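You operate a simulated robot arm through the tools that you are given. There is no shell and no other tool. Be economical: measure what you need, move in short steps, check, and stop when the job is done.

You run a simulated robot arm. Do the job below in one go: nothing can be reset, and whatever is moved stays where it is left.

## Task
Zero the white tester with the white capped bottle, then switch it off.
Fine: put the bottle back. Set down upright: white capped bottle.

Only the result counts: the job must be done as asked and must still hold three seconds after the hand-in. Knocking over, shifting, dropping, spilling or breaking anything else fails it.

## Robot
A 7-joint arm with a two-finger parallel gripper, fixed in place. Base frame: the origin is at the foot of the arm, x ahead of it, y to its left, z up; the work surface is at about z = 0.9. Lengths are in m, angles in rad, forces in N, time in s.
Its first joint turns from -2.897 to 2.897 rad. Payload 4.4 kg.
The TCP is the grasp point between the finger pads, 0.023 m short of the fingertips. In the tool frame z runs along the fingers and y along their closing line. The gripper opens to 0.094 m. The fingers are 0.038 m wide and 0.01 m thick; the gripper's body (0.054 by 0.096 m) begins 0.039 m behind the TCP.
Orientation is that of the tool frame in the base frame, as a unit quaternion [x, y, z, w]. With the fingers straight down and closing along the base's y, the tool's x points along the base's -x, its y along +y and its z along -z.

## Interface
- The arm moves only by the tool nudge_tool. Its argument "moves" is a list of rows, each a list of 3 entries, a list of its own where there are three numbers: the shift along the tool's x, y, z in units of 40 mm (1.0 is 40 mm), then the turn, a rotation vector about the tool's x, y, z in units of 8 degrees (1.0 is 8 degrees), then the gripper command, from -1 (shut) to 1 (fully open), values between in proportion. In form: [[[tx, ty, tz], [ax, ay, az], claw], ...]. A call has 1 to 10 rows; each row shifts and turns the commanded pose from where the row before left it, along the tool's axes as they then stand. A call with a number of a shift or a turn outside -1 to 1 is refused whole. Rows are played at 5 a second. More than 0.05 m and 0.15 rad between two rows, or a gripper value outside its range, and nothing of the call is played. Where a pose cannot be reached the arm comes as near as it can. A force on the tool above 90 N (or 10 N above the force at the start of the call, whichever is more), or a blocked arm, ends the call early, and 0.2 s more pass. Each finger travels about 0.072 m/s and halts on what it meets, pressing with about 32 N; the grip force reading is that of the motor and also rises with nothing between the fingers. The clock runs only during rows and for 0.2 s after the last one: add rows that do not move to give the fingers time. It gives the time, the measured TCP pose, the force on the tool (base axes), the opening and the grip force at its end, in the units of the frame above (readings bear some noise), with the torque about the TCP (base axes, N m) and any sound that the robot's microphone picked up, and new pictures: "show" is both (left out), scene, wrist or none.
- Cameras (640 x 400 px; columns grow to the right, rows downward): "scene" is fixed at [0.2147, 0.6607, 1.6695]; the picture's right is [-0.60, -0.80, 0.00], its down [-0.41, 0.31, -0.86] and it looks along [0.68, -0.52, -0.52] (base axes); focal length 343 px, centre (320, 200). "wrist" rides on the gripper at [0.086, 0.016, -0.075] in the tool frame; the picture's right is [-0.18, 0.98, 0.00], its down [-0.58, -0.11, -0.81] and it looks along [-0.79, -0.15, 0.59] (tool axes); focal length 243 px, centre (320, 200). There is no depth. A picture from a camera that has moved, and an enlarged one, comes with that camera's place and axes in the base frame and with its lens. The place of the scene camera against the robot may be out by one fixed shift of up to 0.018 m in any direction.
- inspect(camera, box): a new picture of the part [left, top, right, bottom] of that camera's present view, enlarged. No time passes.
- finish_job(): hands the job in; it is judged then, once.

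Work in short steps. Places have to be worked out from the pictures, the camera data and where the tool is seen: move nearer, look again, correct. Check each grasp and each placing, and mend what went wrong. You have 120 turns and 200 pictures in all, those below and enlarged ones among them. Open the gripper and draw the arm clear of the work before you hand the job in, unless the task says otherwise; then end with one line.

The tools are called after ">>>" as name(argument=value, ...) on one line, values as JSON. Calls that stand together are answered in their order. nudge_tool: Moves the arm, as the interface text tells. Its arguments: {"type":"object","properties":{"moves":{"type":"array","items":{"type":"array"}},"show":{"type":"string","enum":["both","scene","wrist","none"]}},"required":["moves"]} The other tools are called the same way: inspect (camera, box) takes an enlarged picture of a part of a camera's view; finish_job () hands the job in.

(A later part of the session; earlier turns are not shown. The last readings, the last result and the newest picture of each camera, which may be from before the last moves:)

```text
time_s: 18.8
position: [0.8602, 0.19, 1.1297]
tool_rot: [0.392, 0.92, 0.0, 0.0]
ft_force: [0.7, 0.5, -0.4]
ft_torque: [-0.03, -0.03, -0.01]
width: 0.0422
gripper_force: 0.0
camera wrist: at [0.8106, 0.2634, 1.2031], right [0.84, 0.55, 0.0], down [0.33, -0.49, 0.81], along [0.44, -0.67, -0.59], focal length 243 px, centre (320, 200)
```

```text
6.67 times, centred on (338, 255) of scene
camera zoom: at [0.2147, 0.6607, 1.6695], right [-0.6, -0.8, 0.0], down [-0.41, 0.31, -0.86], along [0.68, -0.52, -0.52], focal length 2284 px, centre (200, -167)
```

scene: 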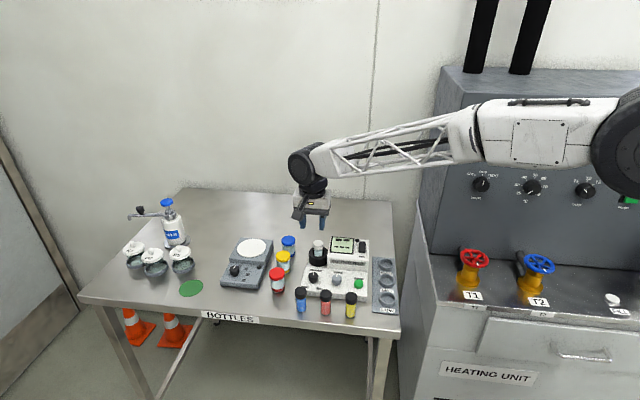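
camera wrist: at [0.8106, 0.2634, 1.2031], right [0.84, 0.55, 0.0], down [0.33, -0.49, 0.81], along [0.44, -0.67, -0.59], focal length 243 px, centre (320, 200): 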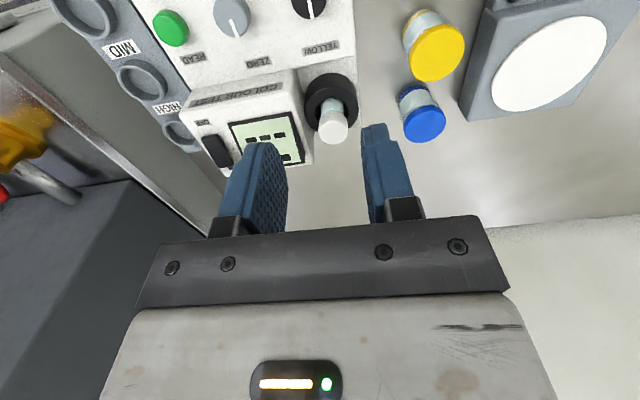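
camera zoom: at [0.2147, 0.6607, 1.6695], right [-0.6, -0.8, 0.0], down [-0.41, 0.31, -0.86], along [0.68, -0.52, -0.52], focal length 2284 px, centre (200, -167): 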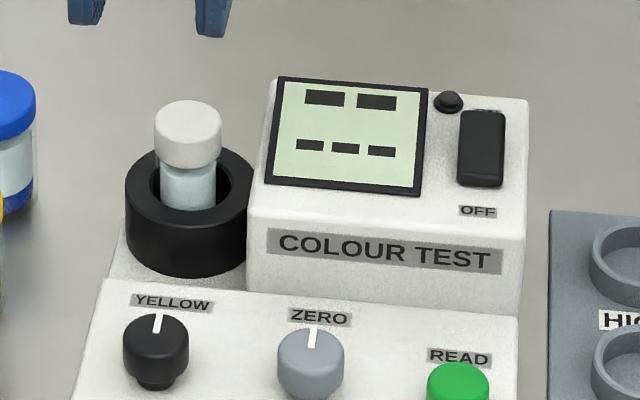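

The bottle sits in the well, and the display still shows dashes. I look closely at the rocker switch, its lamp and the display to see whether the tester is on.

>>> inspect(camera="wrist", box=[180, 75, 340, 175])

>>> inspect(camera="scene", box=[345, 230, 377, 262])

>>> inspect(camera="wrist", box=[140, 0, 340, 80])

```text
4.00 times, centred on (260, 125) of wrist
camera zoom: at [0.8106, 0.2634, 1.2031], right [0.84, 0.55, 0.0], down [0.33, -0.49, 0.81], along [0.44, -0.67, -0.59], focal length 970 px, centre (560, 500)
```

zoom: 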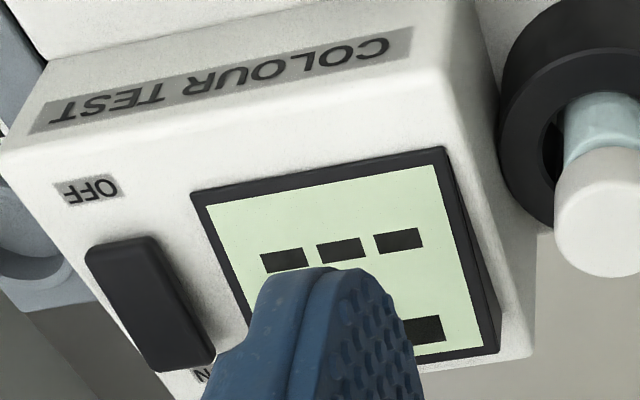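

```text
12.50 times, centred on (361, 246) of scene
camera zoom: at [0.2147, 0.6607, 1.6695], right [-0.6, -0.8, 0.0], down [-0.41, 0.31, -0.86], along [0.68, -0.52, -0.52], focal length 4282 px, centre (-192, -375)
```

zoom: 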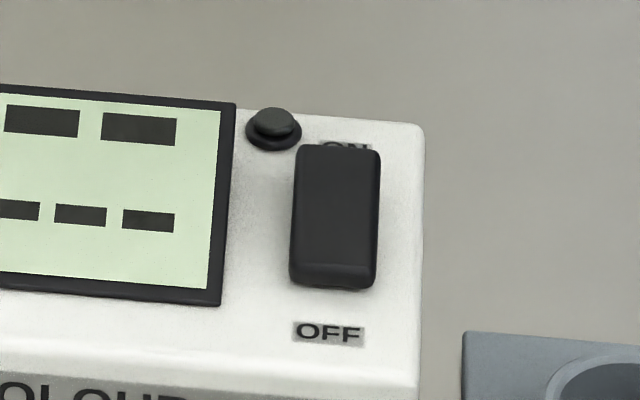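

```text
3.20 times, centred on (240, 40) of wrist
camera zoom: at [0.8106, 0.2634, 1.2031], right [0.84, 0.55, 0.0], down [0.33, -0.49, 0.81], along [0.44, -0.67, -0.59], focal length 776 px, centre (576, 712)
```

zoom: 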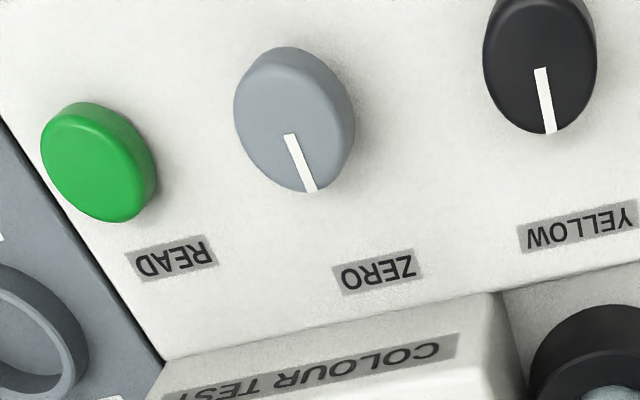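

The rocker's ON end hides its own label and the lamp is dark, so the tester seems to be off. Both views put the rocker at about (0.816, 0.036), top z≈0.99. I close the fingers and hover over its far (ON) end to check.

>>> nudge_tool(moves=[[[-0.6725, -0.884, 0], [0, 0, 0], -1], [[-0.6725, -0.884, 0], [0, 0, 0], -1], [[-0.6725, -0.884, 0], [0, 0, 0], -1], [[-0.6725, -0.884, 0], [0, 0, 0], -1], [[0, 0, 1], [0, 0, 0], -1], [[0, 0, 0.8], [0, 0, 0], -1], [[0, 0, 0], [0, 0, 0], -1]])

>>> inspect(camera="scene", box=[325, 220, 389, 260])

>>> inspect(camera="wrist", box=[240, 60, 400, 160])

```text
time_s: 20.4
position: [0.8352, 0.0139, 1.0581]
tool_rot: [0.392, 0.92, 0.0, 0.001]
ft_force: [-0.2, -0.5, 0.0]
ft_torque: [-0.01, -0.01, -0.02]
width: 0.0
gripper_force: 31.8
camera wrist: at [0.7845, 0.0852, 1.1321], right [0.84, 0.55, 0.0], down [0.32, -0.49, 0.81], along [0.44, -0.67, -0.59], focal length 243 px, centre (320, 200)
```

scene: 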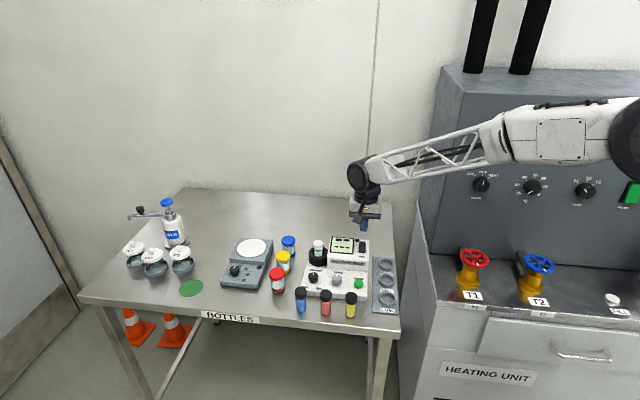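
wrist: 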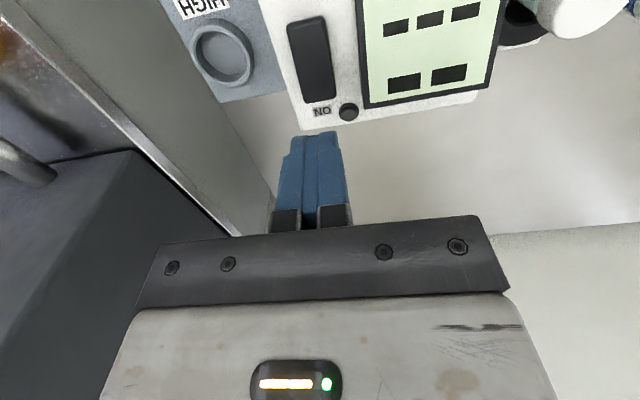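

```text
10.00 times, centred on (357, 240) of scene
camera zoom: at [0.2147, 0.6607, 1.6695], right [-0.6, -0.8, 0.0], down [-0.41, 0.31, -0.86], along [0.68, -0.52, -0.52], focal length 3426 px, centre (-50, -200)
```

zoom: 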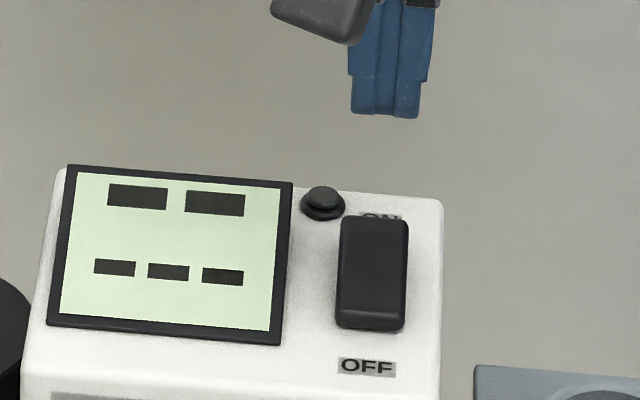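

```text
4.00 times, centred on (320, 110) of wrist
camera zoom: at [0.7845, 0.0852, 1.1321], right [0.84, 0.55, 0.0], down [0.32, -0.49, 0.81], along [0.44, -0.67, -0.59], focal length 970 px, centre (320, 560)
```

zoom: 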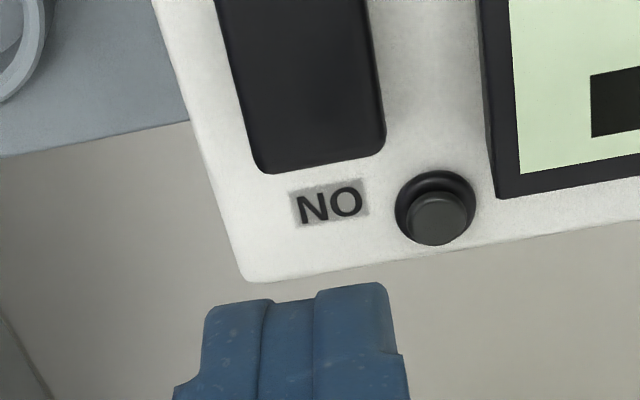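

The fingertip is above the ON end of the rocker, level with the ON label. I shift 6 mm further and 3 mm away from the lamp, then come down slowly.

>>> nudge_tool(moves=[[[-0.15, -0.075, 0], [0, 0, 0], -1], [[0, 0, 0.7], [0, 0, 0], -1], [[0, 0, 0.1], [0, 0, 0], -1], [[0, 0, 0.1], [0, 0, 0], -1], [[0, 0, 0], [0, 0, 0], -1]])

>>> inspect(camera="scene", box=[325, 220, 389, 260])

```text
time_s: 21.6
position: [0.836, 0.003, 1.0218]
tool_rot: [0.391, 0.92, 0.0, 0.0]
ft_force: [0.0, -0.2, 0.0]
ft_torque: [0.0, 0.02, 0.0]
width: 0.0002
gripper_force: 32.0
camera wrist: at [0.7879, 0.0767, 1.0953], right [0.84, 0.55, 0.0], down [0.32, -0.49, 0.81], along [0.44, -0.67, -0.59], focal length 243 px, centre (320, 200)
```

scene: 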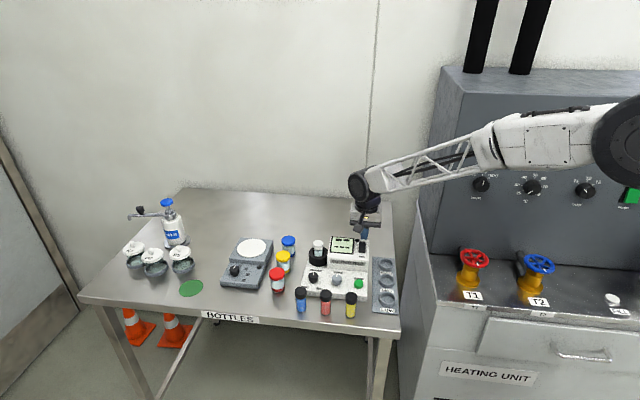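
wrist: 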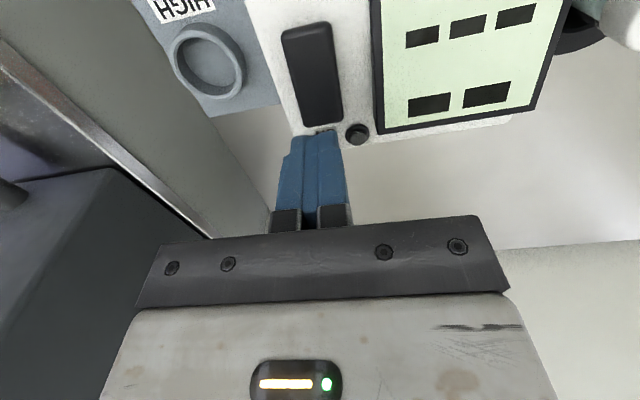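

```text
10.00 times, centred on (357, 240) of scene
camera zoom: at [0.2147, 0.6607, 1.6695], right [-0.6, -0.8, 0.0], down [-0.41, 0.31, -0.86], along [0.68, -0.52, -0.52], focal length 3426 px, centre (-50, -200)
```

zoom: 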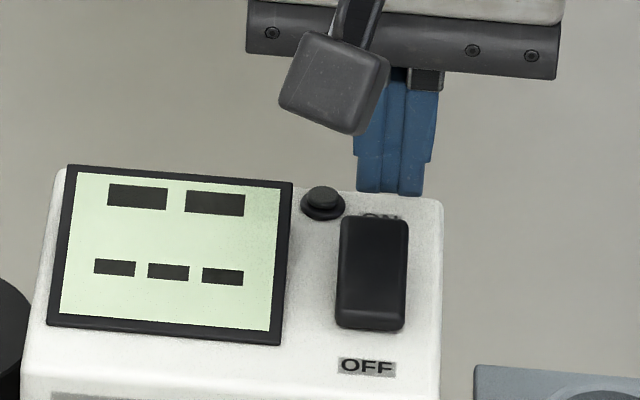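

The fingertip's near edge is only about 6 mm inside the rocker's ON end. I come back 4 mm and press down in small rows.

>>> nudge_tool(moves=[[[0.1, 0, 0], [0, 0, 0], -1], [[0, 0, 0.08], [0, 0, 0], -1], [[0, 0, 0.08], [0, 0, 0], -1], [[0, 0, 0.08], [0, 0, 0], -1], [[0, 0, 0.06], [0, 0, 0], -1], [[0, 0, 0], [0, 0, 0], -1]])

>>> inspect(camera="scene", box=[325, 220, 389, 260])

```text
time_s: 23.0
position: [0.8348, 0.006, 1.0094]
tool_rot: [0.392, 0.92, 0.0, 0.0]
ft_force: [0.1, -0.8, 0.2]
ft_torque: [0.05, -0.01, -0.01]
width: 0.0
gripper_force: 32.2
camera wrist: at [0.7849, 0.0795, 1.0827], right [0.84, 0.55, 0.0], down [0.33, -0.49, 0.81], along [0.44, -0.67, -0.59], focal length 243 px, centre (320, 200)
```

scene: 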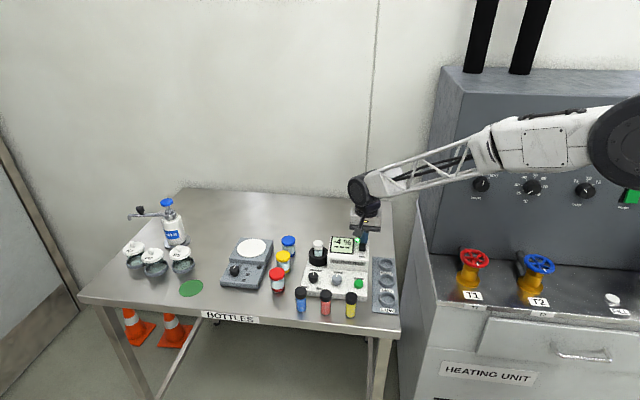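
wrist: 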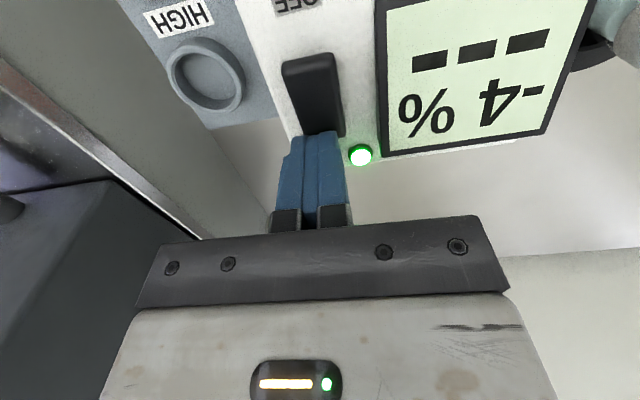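

```text
10.00 times, centred on (357, 240) of scene
camera zoom: at [0.2147, 0.6607, 1.6695], right [-0.6, -0.8, 0.0], down [-0.41, 0.31, -0.86], along [0.68, -0.52, -0.52], focal length 3426 px, centre (-50, -200)
```

zoom: 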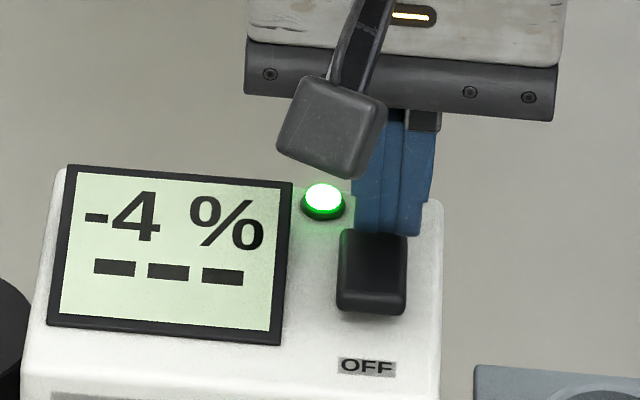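

The tester came on: the lamp is green and the display reads -4 %. The ZERO knob has to bring that to 0 %. I rise and move above the knob, at about (0.787, 0.160).

>>> nudge_tool(moves=[[[0, 0, -1], [0, 0, 0], -1], [[0, 0, -1], [0, 0, 0], -1], [[0.9025, 0.45, 0], [0, 0, 0], 0.2], [[0.9025, 0.45, 0], [0, 0, 0], 0.2], [[0.9025, 0.45, 0], [0, 0, 0], 0.2], [[0.9025, 0.45, 0], [0, 0, 0], 0.2], [[0, 0, 0], [0, 0, 0], 0.2]])

>>> inspect(camera="scene", box=[295, 225, 391, 285])

>>> inspect(camera="wrist", box=[240, 0, 400, 100])

```text
time_s: 24.6
position: [0.7878, 0.1583, 1.0905]
tool_rot: [0.391, 0.921, 0.001, 0.0]
ft_force: [0.5, 0.4, 0.8]
ft_torque: [0.0, 0.0, -0.01]
width: 0.0562
gripper_force: 0.1
camera wrist: at [0.7386, 0.2323, 1.1638], right [0.84, 0.55, 0.0], down [0.32, -0.49, 0.81], along [0.44, -0.67, -0.59], focal length 243 px, centre (320, 200)
```

scene: 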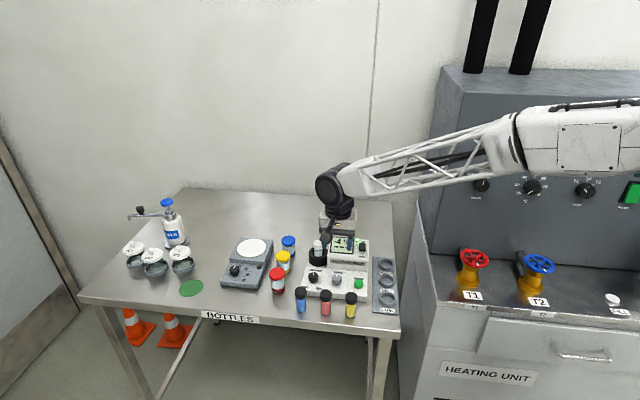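
wrist: 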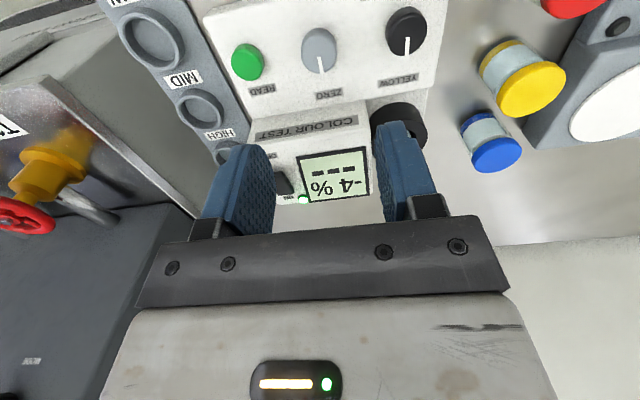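

```text
6.67 times, centred on (343, 255) of scene
camera zoom: at [0.2147, 0.6607, 1.6695], right [-0.6, -0.8, 0.0], down [-0.41, 0.31, -0.86], along [0.68, -0.52, -0.52], focal length 2284 px, centre (167, -167)
```

zoom: 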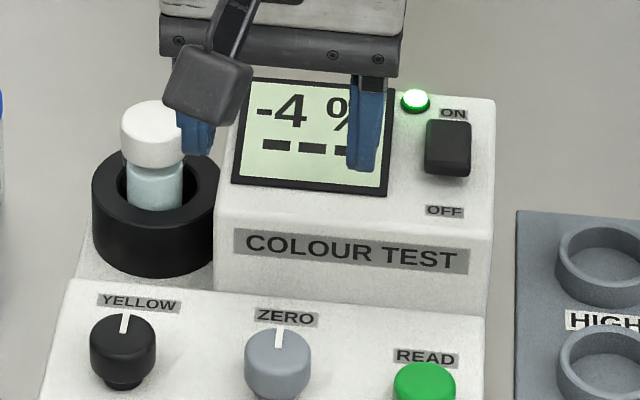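

```text
4.00 times, centred on (320, 50) of wrist
camera zoom: at [0.7386, 0.2323, 1.1638], right [0.84, 0.55, 0.0], down [0.32, -0.49, 0.81], along [0.44, -0.67, -0.59], focal length 970 px, centre (320, 800)
```

zoom: 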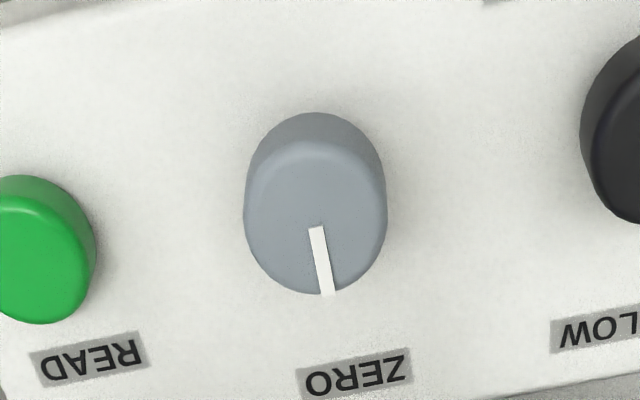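

The knob is centred sideways and about 5 mm further along f. I correct that and descend to just above it.

>>> nudge_tool(moves=[[[-0.14, 0, 0.5], [0, 0, 0], 0.2], [[0, 0, 1], [0, 0, 0], 0.2], [[0, 0, 1], [0, 0, 0], 0.2], [[0, 0, 0.2], [0, 0, 0], 0.2], [[0, 0, 0], [0, 0, 0], 0.2]])

>>> inspect(camera="scene", box=[300, 245, 380, 295])

>>> inspect(camera="wrist", box=[240, 60, 400, 160])

```text
time_s: 25.8
position: [0.7908, 0.1552, 0.9819]
tool_rot: [0.391, 0.92, 0.0, -0.001]
ft_force: [-0.4, 0.6, -0.3]
ft_torque: [0.02, 0.03, 0.0]
width: 0.0564
gripper_force: 0.0
camera wrist: at [0.7412, 0.2296, 1.0565], right [0.84, 0.55, 0.0], down [0.32, -0.49, 0.81], along [0.44, -0.67, -0.59], focal length 243 px, centre (320, 200)
```

scene: 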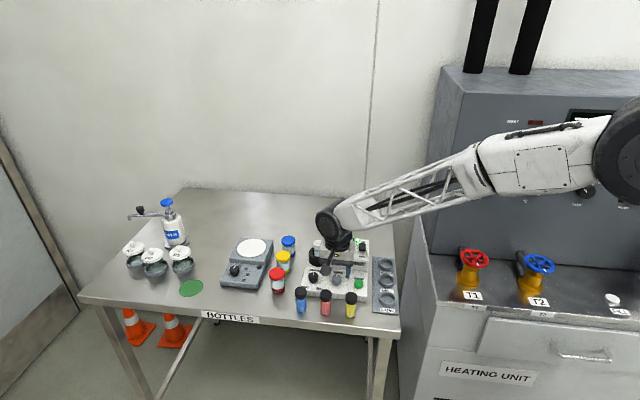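
wrist: 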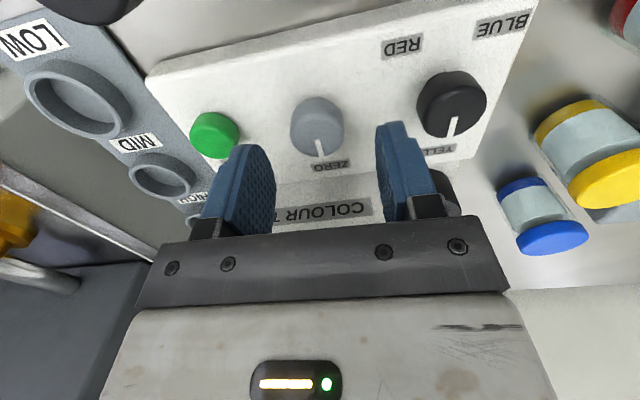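

```text
8.00 times, centred on (340, 270) of scene
camera zoom: at [0.2147, 0.6607, 1.6695], right [-0.6, -0.8, 0.0], down [-0.41, 0.31, -0.86], along [0.68, -0.52, -0.52], focal length 2741 px, centre (160, -360)
```

zoom: 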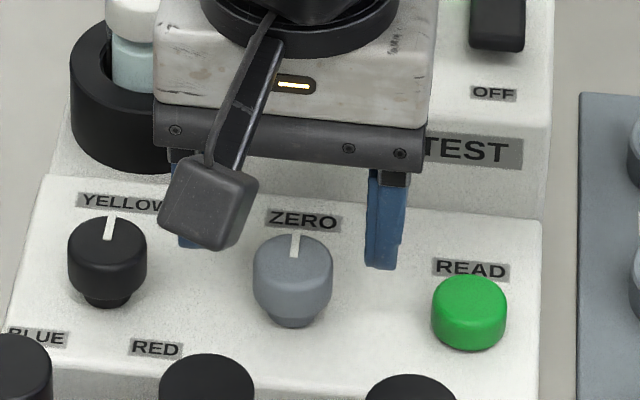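

```text
4.00 times, centred on (320, 110) of wrist
camera zoom: at [0.7412, 0.2296, 1.0565], right [0.84, 0.55, 0.0], down [0.32, -0.49, 0.81], along [0.44, -0.67, -0.59], focal length 970 px, centre (320, 560)
```

zoom: 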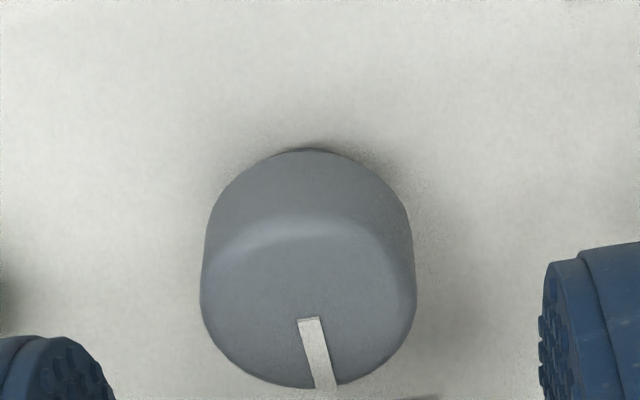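

The knob's top is at z≈0.950 and the fingers straddle it centrally. I go down to TCP z≈0.957 and close.

>>> nudge_tool(moves=[[[0, -0.03, 0.3], [0, 0, 0], 0.2], [[0, 0, 0.32], [0, 0, 0], 0.2], [[0, 0, 0], [0, 0, 0], 0], [[0, 0, 0], [0, 0, 0], -1], [[0, 0, 0], [0, 0, 0], -1], [[0, 0, 0], [0, 0, 0], -1]])

>>> inspect(camera="scene", box=[300, 235, 380, 295])

```text
time_s: 27.2
position: [0.7879, 0.156, 0.9565]
tool_rot: [0.391, 0.92, -0.001, -0.001]
ft_force: [-29.8, -29.8, 9.3]
ft_torque: [-0.09, 0.21, 0.03]
width: 0.0296
gripper_force: 45.2
camera wrist: at [0.74, 0.2292, 1.0302], right [0.84, 0.55, 0.0], down [0.33, -0.49, 0.81], along [0.44, -0.67, -0.59], focal length 243 px, centre (320, 200)
```

scene: 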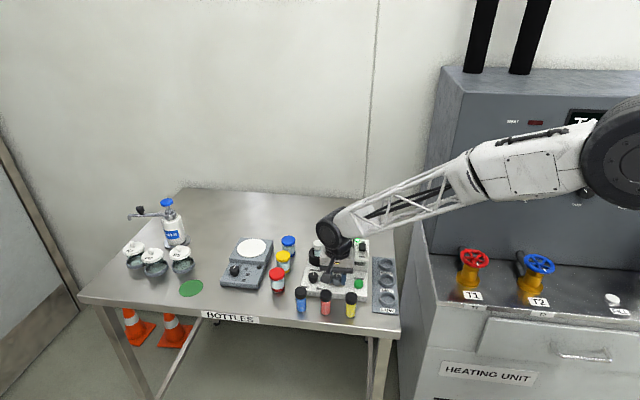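
wrist: 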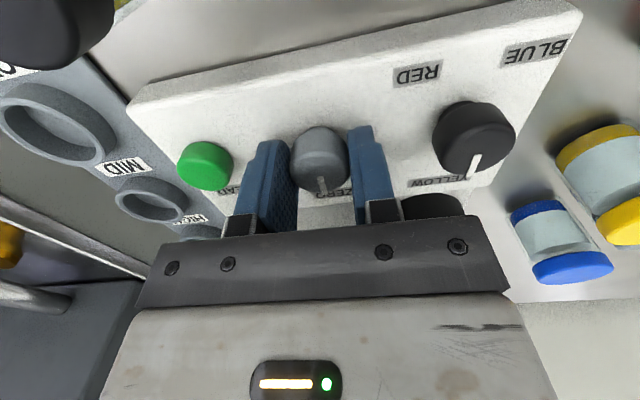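

```text
6.67 times, centred on (340, 265) of scene
camera zoom: at [0.2147, 0.6607, 1.6695], right [-0.6, -0.8, 0.0], down [-0.41, 0.31, -0.86], along [0.68, -0.52, -0.52], focal length 2284 px, centre (187, -233)
```

zoom: 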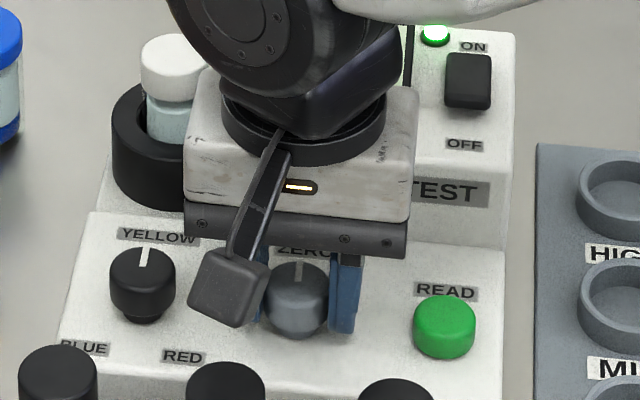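

The knob is gripped (29.6 mm) but pushes the tool sideways by about 42 N along -g, so my centring is slightly off. I shift along -y to relieve it.

>>> nudge_tool(moves=[[[0, -0.03, 0], [0, 0, 0], -1], [[0, 0, 0], [0, 0, 0], -1]], show="none")

```text
time_s: 27.8
position: [0.7893, 0.1558, 0.9558]
tool_rot: [0.392, 0.92, 0.0, 0.0]
ft_force: [5.0, -15.9, -4.1]
ft_torque: [0.14, 0.48, -0.01]
width: 0.0298
gripper_force: 45.3
```

The side load is mostly gone. I turn the knob 16° clockwise, release, rise and read the display.

>>> nudge_tool(moves=[[[0, 0, 0], [0, 0, 0.5], -1], [[0, 0, 0], [0, 0, 0.5], -1], [[0, 0, 0], [0, 0, 0.5], -1], [[0, 0, 0], [0, 0, 0.5], -1], [[0, 0, 0], [0, 0, 0], -1]])

```text
time_s: 29.0
position: [0.7883, 0.1554, 0.957]
tool_rot: [0.516, 0.857, 0.001, 0.001]
ft_force: [40.4, 12.5, -5.1]
ft_torque: [-0.69, -0.44, -0.05]
width: 0.0299
gripper_force: 45.1
camera wrist: at [0.7616, 0.2394, 1.0302], right [0.95, 0.3, 0.0], down [0.17, -0.57, 0.81], along [0.24, -0.77, -0.59], focal length 243 px, centre (320, 200)
```

scene: 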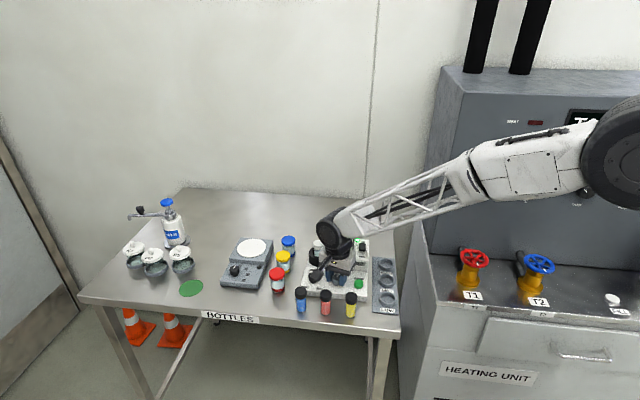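
wrist: 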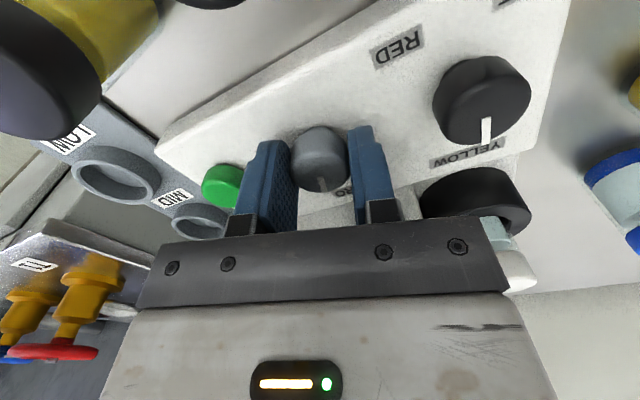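

The turn took, though side load has built up again from slight off-centring. I release and rise to read the display.

>>> nudge_tool(moves=[[[0, 0.03, 0], [0, 0, 0], -1], [[0, 0, 0], [0, 0, 0], 0.2], [[0, 0, 0], [0, 0, 0], 0.2], [[0, 0, -1], [0, 0, 0], 0.2], [[0, 0, -1], [0, 0, 0], 0.2], [[0, 0, -1], [0, 0, 0], 0.2], [[0, 0, 0], [0, 0, 0], 0.2]])

>>> inspect(camera="scene", box=[295, 225, 391, 285])

>>> inspect(camera="wrist", box=[240, 0, 400, 100])

```text
time_s: 30.6
position: [0.7898, 0.1529, 1.0798]
tool_rot: [0.516, 0.857, 0.0, 0.0]
ft_force: [-0.6, -0.6, -0.4]
ft_torque: [0.02, -0.02, 0.01]
width: 0.0565
gripper_force: 0.1
camera wrist: at [0.7633, 0.2368, 1.1517], right [0.95, 0.3, 0.0], down [0.18, -0.56, 0.81], along [0.24, -0.77, -0.59], focal length 243 px, centre (320, 200)
```

scene: 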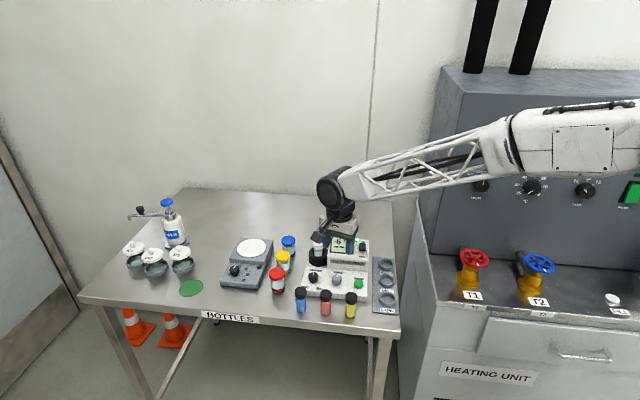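
wrist: 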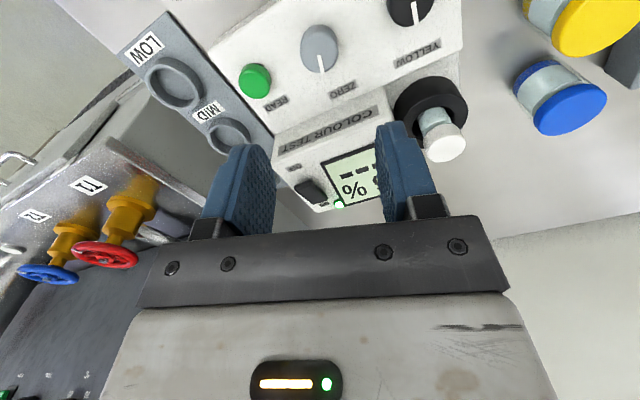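

```text
6.67 times, centred on (343, 255) of scene
camera zoom: at [0.2147, 0.6607, 1.6695], right [-0.6, -0.8, 0.0], down [-0.41, 0.31, -0.86], along [0.68, -0.52, -0.52], focal length 2284 px, centre (167, -167)
```

zoom: 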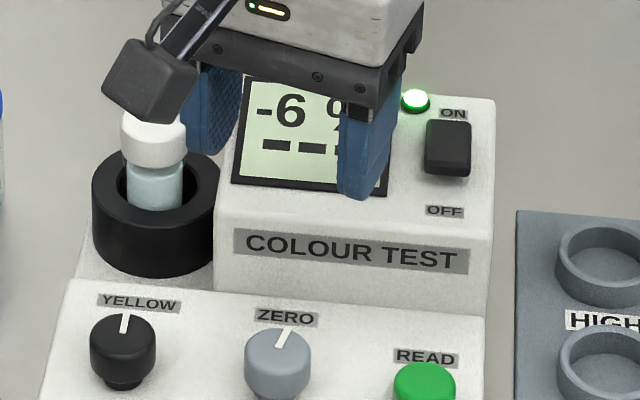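

```text
4.00 times, centred on (320, 50) of wrist
camera zoom: at [0.7633, 0.2368, 1.1517], right [0.95, 0.3, 0.0], down [0.18, -0.56, 0.81], along [0.24, -0.77, -0.59], focal length 970 px, centre (320, 800)
```

zoom: 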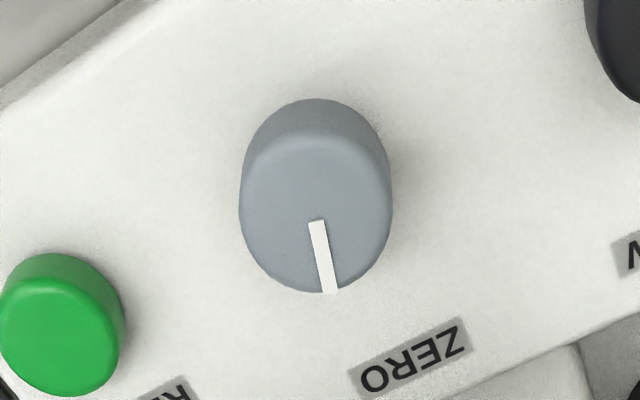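

The display went to -6 %, so clockwise lowers it by about 1 % per 8°. I need roughly 48° counter-clockwise. I go back down and re-grip the knob.

>>> nudge_tool(moves=[[[0, 0, 1], [0, 0, 0], 0.2], [[0, 0, 1], [0, 0, 0], 0.2], [[0, 0, 1], [0, 0, 0], 0.2], [[0, 0, 0.05], [0, 0, 0], 0], [[0, 0, 0], [0, 0, 0], -1], [[0, 0, 0], [0, 0, 0], -1], [[0, 0, 0], [0, 0, 0], -1]], show="none")

```text
time_s: 32.2
position: [0.7887, 0.1548, 0.9539]
tool_rot: [0.516, 0.857, -0.001, -0.001]
ft_force: [0.5, 0.1, -6.3]
ft_torque: [0.0, -0.49, 0.0]
width: 0.0298
gripper_force: 45.0
```

Now the grip is well centred with almost no side load. I turn the knob 48° counter-clockwise.

>>> nudge_tool(moves=[[[0, 0, 0], [0, 0, -0.75], -1], [[0, 0, 0], [0, 0, -0.75], -1], [[0, 0, 0], [0, 0, -0.75], -1], [[0, 0, 0], [0, 0, -0.75], -1], [[0, 0, 0], [0, 0, -0.75], -1], [[0, 0, 0], [0, 0, -0.75], -1], [[0, 0, 0], [0, 0, -0.75], -1], [[0, 0, 0], [0, 0, -0.75], -1], [[0, 0, 0], [0, 0, 0], -1]])

>>> inspect(camera="scene", box=[295, 225, 391, 285])

```text
time_s: 34.2
position: [0.7879, 0.1564, 0.9545]
tool_rot: [0.123, 0.992, 0.0, 0.0]
ft_force: [16.6, 80.1, -30.9]
ft_torque: [0.32, -0.2, -0.03]
width: 0.0298
gripper_force: 44.8
camera wrist: at [0.7081, 0.1924, 1.0274], right [0.42, 0.91, 0.0], down [0.54, -0.25, 0.81], along [0.73, -0.34, -0.59], focal length 243 px, centre (320, 200)
```

scene: 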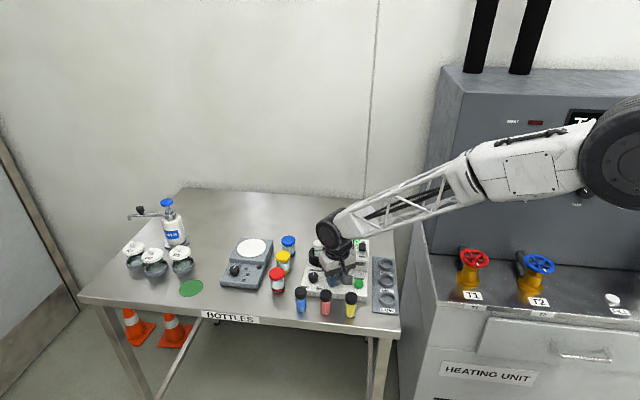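
wrist: 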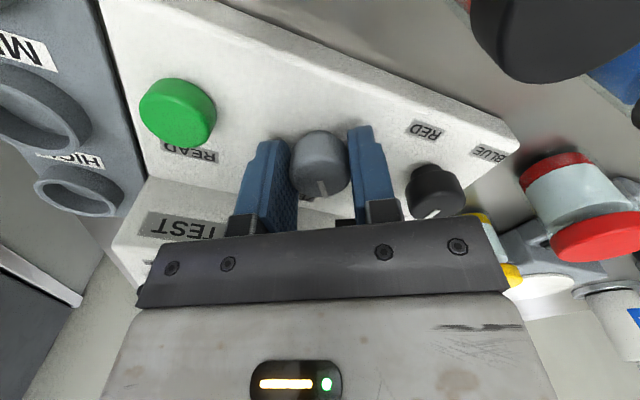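

```text
6.67 times, centred on (343, 255) of scene
camera zoom: at [0.2147, 0.6607, 1.6695], right [-0.6, -0.8, 0.0], down [-0.41, 0.31, -0.86], along [0.68, -0.52, -0.52], focal length 2284 px, centre (167, -167)
```

zoom: 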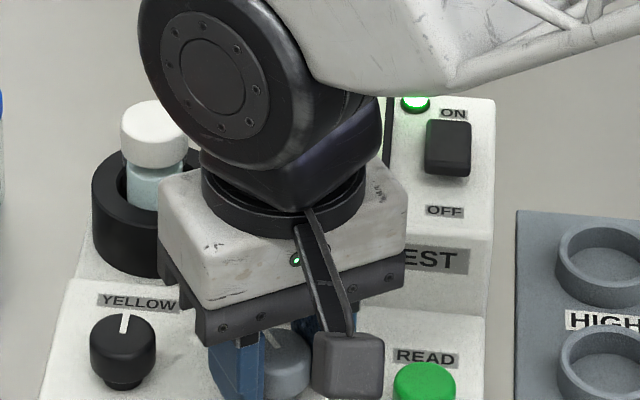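

The turn is done and the tester has not moved, but there is a side load again, so I relieve it, release and rise to read the display.

>>> nudge_tool(moves=[[[0, 0.05, 0], [0, 0, 0], -1], [[0, 0, 0], [0, 0, 0], 0.2], [[0, 0, 0], [0, 0, 0], 0.2], [[0, 0, -1], [0, 0, 0], 0.2], [[0, 0, -1], [0, 0, 0], 0.2], [[0, 0, -1], [0, 0, 0], 0.2], [[0, 0, 0], [0, 0, 0], 0.2]])

>>> inspect(camera="scene", box=[295, 225, 391, 285])

>>> inspect(camera="wrist", box=[180, 0, 420, 200])

```text
time_s: 35.8
position: [0.7913, 0.1585, 1.0753]
tool_rot: [0.123, 0.992, -0.001, 0.0]
ft_force: [0.5, 0.1, -0.1]
ft_torque: [0.01, 0.03, -0.03]
width: 0.0566
gripper_force: 0.1
camera wrist: at [0.711, 0.1941, 1.149], right [0.42, 0.91, 0.0], down [0.54, -0.25, 0.81], along [0.73, -0.34, -0.59], focal length 243 px, centre (320, 200)
```

scene: 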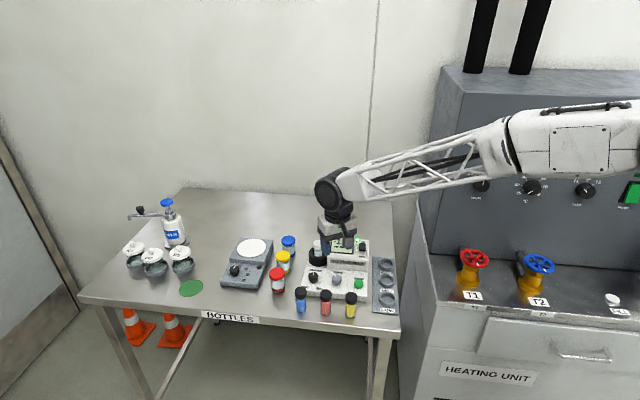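
wrist: 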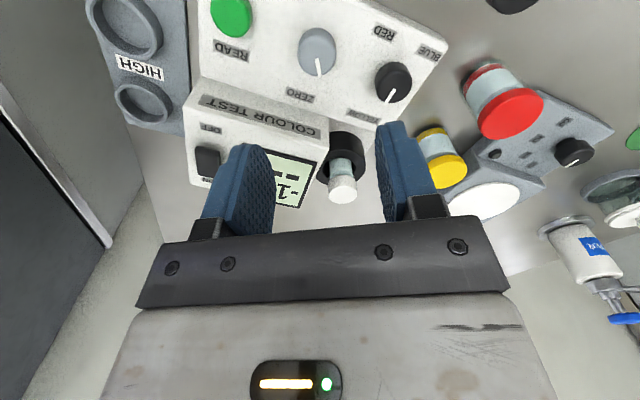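

```text
6.67 times, centred on (343, 255) of scene
camera zoom: at [0.2147, 0.6607, 1.6695], right [-0.6, -0.8, 0.0], down [-0.41, 0.31, -0.86], along [0.68, -0.52, -0.52], focal length 2284 px, centre (167, -167)
```

zoom: 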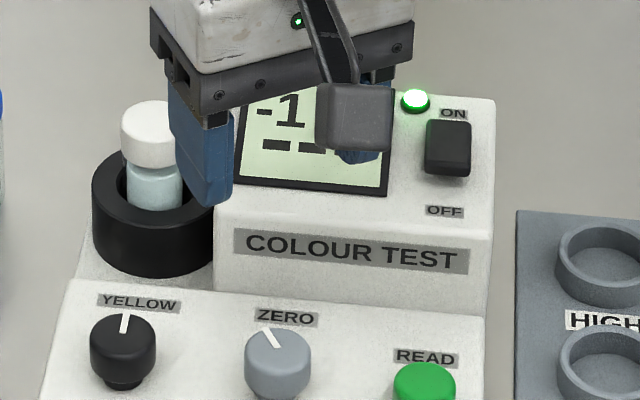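

```text
2.00 times, centred on (300, 100) of wrist
camera zoom: at [0.711, 0.1941, 1.149], right [0.42, 0.91, 0.0], down [0.54, -0.25, 0.81], along [0.73, -0.34, -0.59], focal length 485 px, centre (360, 400)
```

zoom: 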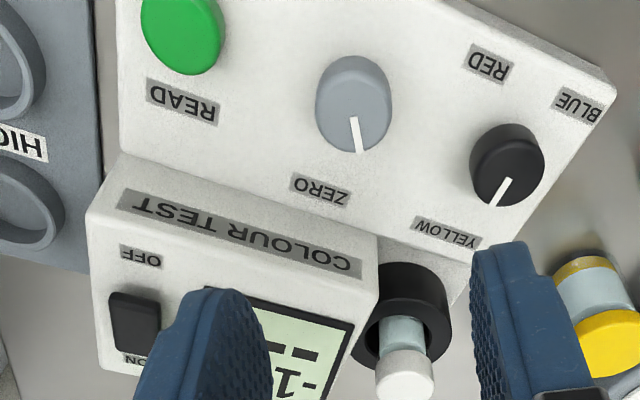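

It reads -1 % with the pointer at about -32°, so 0 % should be another 9° or so counter-clockwise. I re-centre by 2 mm, go down and grip.

>>> nudge_tool(moves=[[[0.03, -0.05, 1], [0, 0, 0], 0.2], [[0, 0, 1], [0, 0, 0], 0.2], [[0, 0, 1], [0, 0, 0], 0.2], [[0, 0, 0], [0, 0, 0], 0], [[0, 0, 0], [0, 0, 0], -1], [[0, 0, 0], [0, 0, 0], -1], [[0, 0, 0], [0, 0, 0], -1]], show="none")

```text
time_s: 37.4
position: [0.79, 0.1551, 0.9549]
tool_rot: [0.122, 0.993, 0.0, 0.0]
ft_force: [7.4, 19.0, -9.9]
ft_torque: [-0.3, -0.87, -0.04]
width: 0.0298
gripper_force: 45.0
```

The side load is small. I turn 9° more counter-clockwise, release and rise.

>>> nudge_tool(moves=[[[0, 0.02, 0], [0, 0, -0.55], -1], [[0, 0, 0], [0, 0, -0.55], -1], [[0, 0, 0], [0, 0, 0], -1], [[0, 0, 0], [0, 0, 0], 0.2], [[0, 0, 0], [0, 0, 0], 0.2], [[0, 0, -1], [0, 0, 0], 0.2], [[0, 0, -1], [0, 0, 0], 0.2], [[0, 0, -1], [0, 0, 0], 0.2], [[0, 0, -1], [0, 0, 0], 0.2], [[0, 0, 0], [0, 0, 0], 0.2]])

>>> inspect(camera="scene", box=[295, 225, 391, 285])

```text
time_s: 39.6
position: [0.7876, 0.1565, 1.1122]
tool_rot: [0.046, 0.999, 0.0, 0.0]
ft_force: [0.4, 0.4, -0.4]
ft_torque: [-0.01, -0.02, -0.01]
width: 0.0562
gripper_force: 0.0
camera wrist: at [0.7022, 0.1798, 1.1855], right [0.27, 0.96, 0.0], down [0.57, -0.16, 0.81], along [0.78, -0.22, -0.59], focal length 243 px, centre (320, 200)
```

scene: 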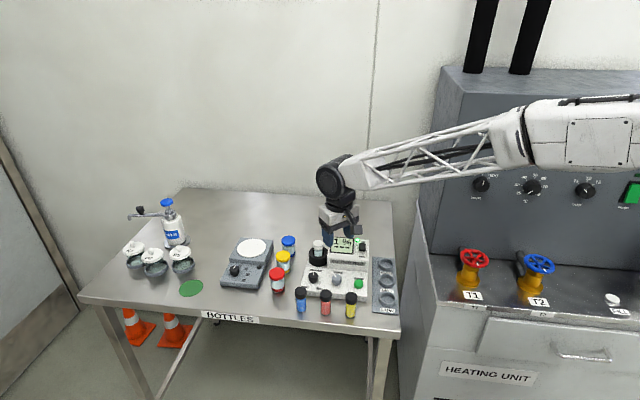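
wrist: 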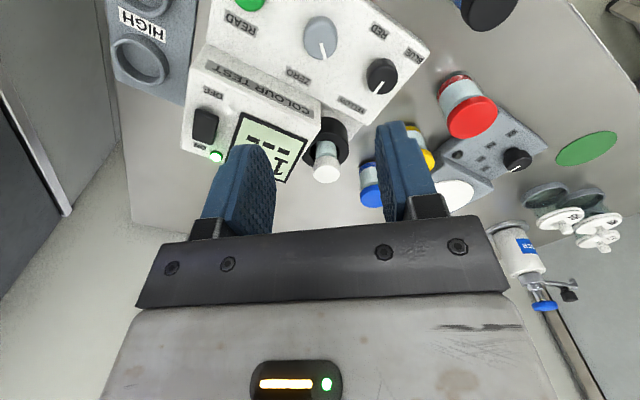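

```text
6.67 times, centred on (343, 255) of scene
camera zoom: at [0.2147, 0.6607, 1.6695], right [-0.6, -0.8, 0.0], down [-0.41, 0.31, -0.86], along [0.68, -0.52, -0.52], focal length 2284 px, centre (167, -167)
```

zoom: 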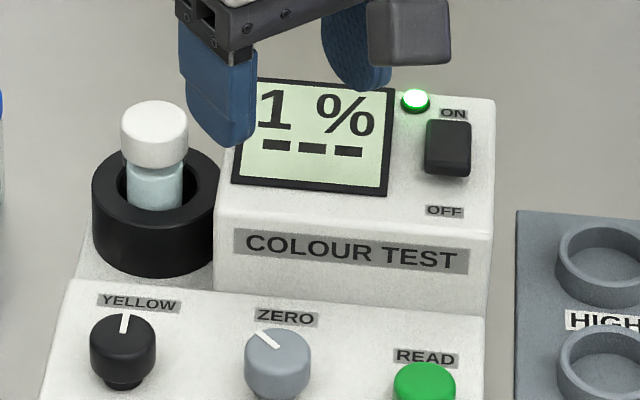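

It now reads +1 %, so I overshot slightly. I grip again and turn about 5° back clockwise.

>>> nudge_tool(moves=[[[0, 0, 1], [0, 0, 0], 0.2], [[0, 0, 1], [0, 0, 0], 0.2], [[0, 0, 1], [0, 0, 0], 0.2], [[0, 0, 0.95], [0, 0, 0], 0.2], [[0, 0, 0], [0, 0, 0], 0], [[0, 0, 0], [0, 0, 0], -1], [[0, 0, 0], [0, 0, 0], -1], [[0, 0, 0], [0, 0, 0], -1]], show="none")

```text
time_s: 41.4
position: [0.7896, 0.1565, 0.9545]
tool_rot: [0.046, 0.999, 0.0, 0.0]
ft_force: [2.2, -27.5, -5.3]
ft_torque: [-0.08, -0.96, 0.03]
width: 0.0294
gripper_force: 44.9
```

>>> nudge_tool(moves=[[[0, -0.02, 0], [0, 0, 0.3], -1], [[0, 0, 0], [0, 0, 0.3], -1], [[0, 0, 0], [0, 0, 0], -1], [[0, 0, 0], [0, 0, 0], 0.2], [[0, 0, 0], [0, 0, 0], 0.2], [[0, 0, -1], [0, 0, 0], 0.2], [[0, 0, -1], [0, 0, 0], 0.2], [[0, 0, -1], [0, 0, 0], 0.2], [[0, 0, -1], [0, 0, 0], 0.2], [[0, 0, 0], [0, 0, 0], 0.2]], show="none")

>>> inspect(camera="scene", box=[295, 225, 391, 285])

```text
time_s: 43.6
position: [0.7886, 0.1545, 1.1202]
tool_rot: [0.088, 0.996, 0.0, 0.0]
ft_force: [-0.5, 0.0, 0.7]
ft_torque: [0.01, -0.01, 0.05]
width: 0.0563
gripper_force: 0.1
```

```text
6.67 times, centred on (343, 255) of scene
camera zoom: at [0.2147, 0.6607, 1.6695], right [-0.6, -0.8, 0.0], down [-0.41, 0.31, -0.86], along [0.68, -0.52, -0.52], focal length 2284 px, centre (167, -167)
```

zoom: 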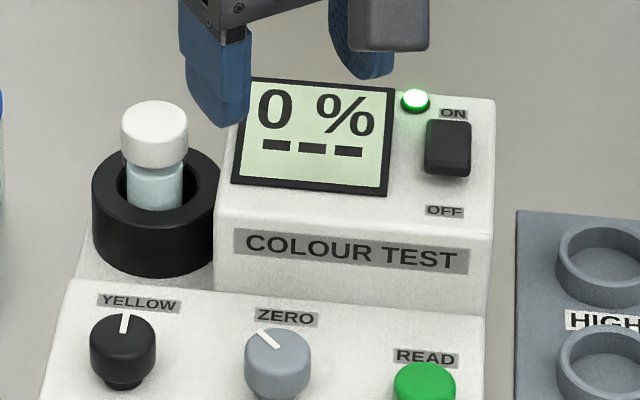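

The display reads 0 % with the white bottle in the well. Next I switch off: I close the fingers, yaw back square to the tester and hover over the rocker's OFF end.

>>> nudge_tool(moves=[[[0, 0, 0], [0, 0, 0.902], -1], [[0, 0, 0], [0, 0, 0.902], -1], [[0, 0, 0], [0, 0, 0.902], -1], [[0, 0, 0], [0, 0, 0.902], -1], [[0, 0, 0], [0, 0, 0.902], -1], [[-0.657, -0.56, 0], [0, 0, 0], -1], [[-0.657, -0.56, 0], [0, 0, 0], -1], [[-0.657, -0.56, 0], [0, 0, 0], -1], [[0, 0, 1], [0, 0, 0], -1], [[0, 0, 0.6], [0, 0, 0], -1]])

>>> inspect(camera="scene", box=[325, 220, 389, 260])

>>> inspect(camera="wrist", box=[240, 60, 400, 160])

```text
time_s: 45.8
position: [0.794, 0.0506, 1.0544]
tool_rot: [0.392, 0.92, 0.0, -0.001]
ft_force: [-0.8, 0.3, -0.3]
ft_torque: [0.03, 0.0, 0.05]
width: 0.0
gripper_force: 32.2
camera wrist: at [0.745, 0.124, 1.1267], right [0.84, 0.55, 0.0], down [0.32, -0.49, 0.81], along [0.44, -0.67, -0.59], focal length 243 px, centre (320, 200)
```

scene: 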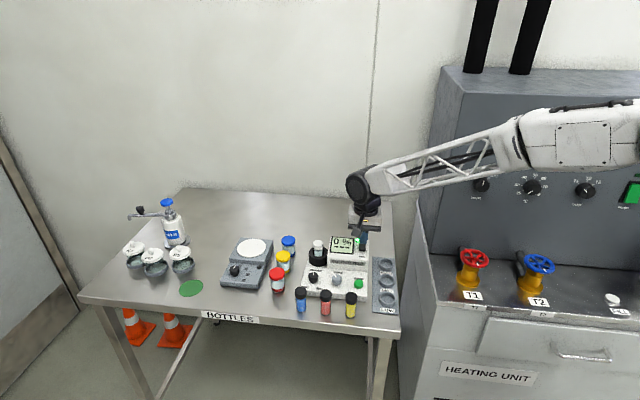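
wrist: 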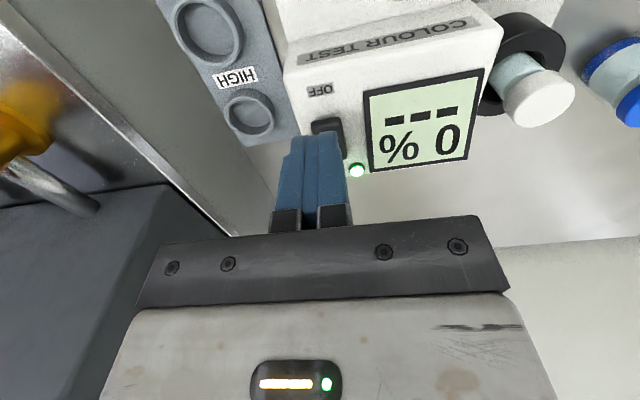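

```text
10.00 times, centred on (357, 240) of scene
camera zoom: at [0.2147, 0.6607, 1.6695], right [-0.6, -0.8, 0.0], down [-0.41, 0.31, -0.86], along [0.68, -0.52, -0.52], focal length 3426 px, centre (-50, -200)
```

zoom: 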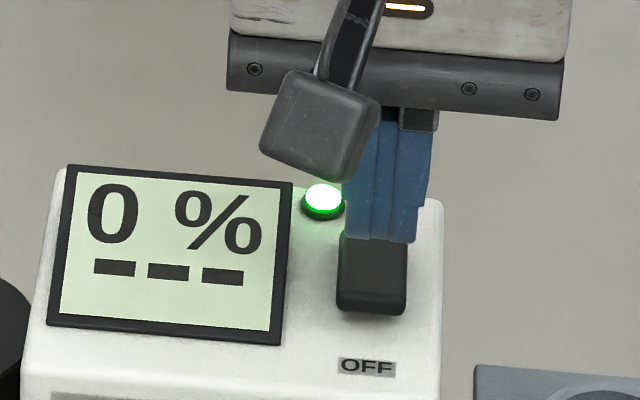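

```text
4.00 times, centred on (320, 110) of wrist
camera zoom: at [0.745, 0.124, 1.1267], right [0.84, 0.55, 0.0], down [0.32, -0.49, 0.81], along [0.44, -0.67, -0.59], focal length 970 px, centre (320, 560)
```

zoom: 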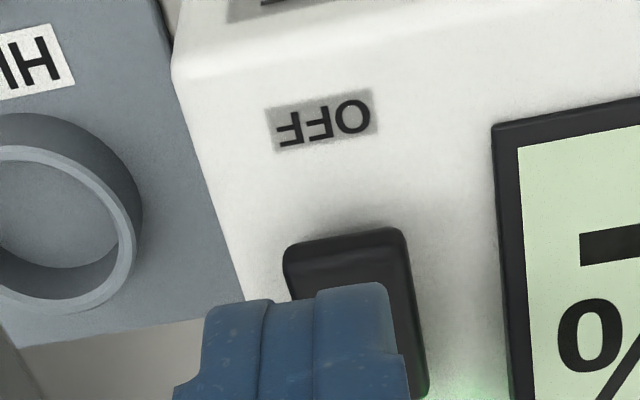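

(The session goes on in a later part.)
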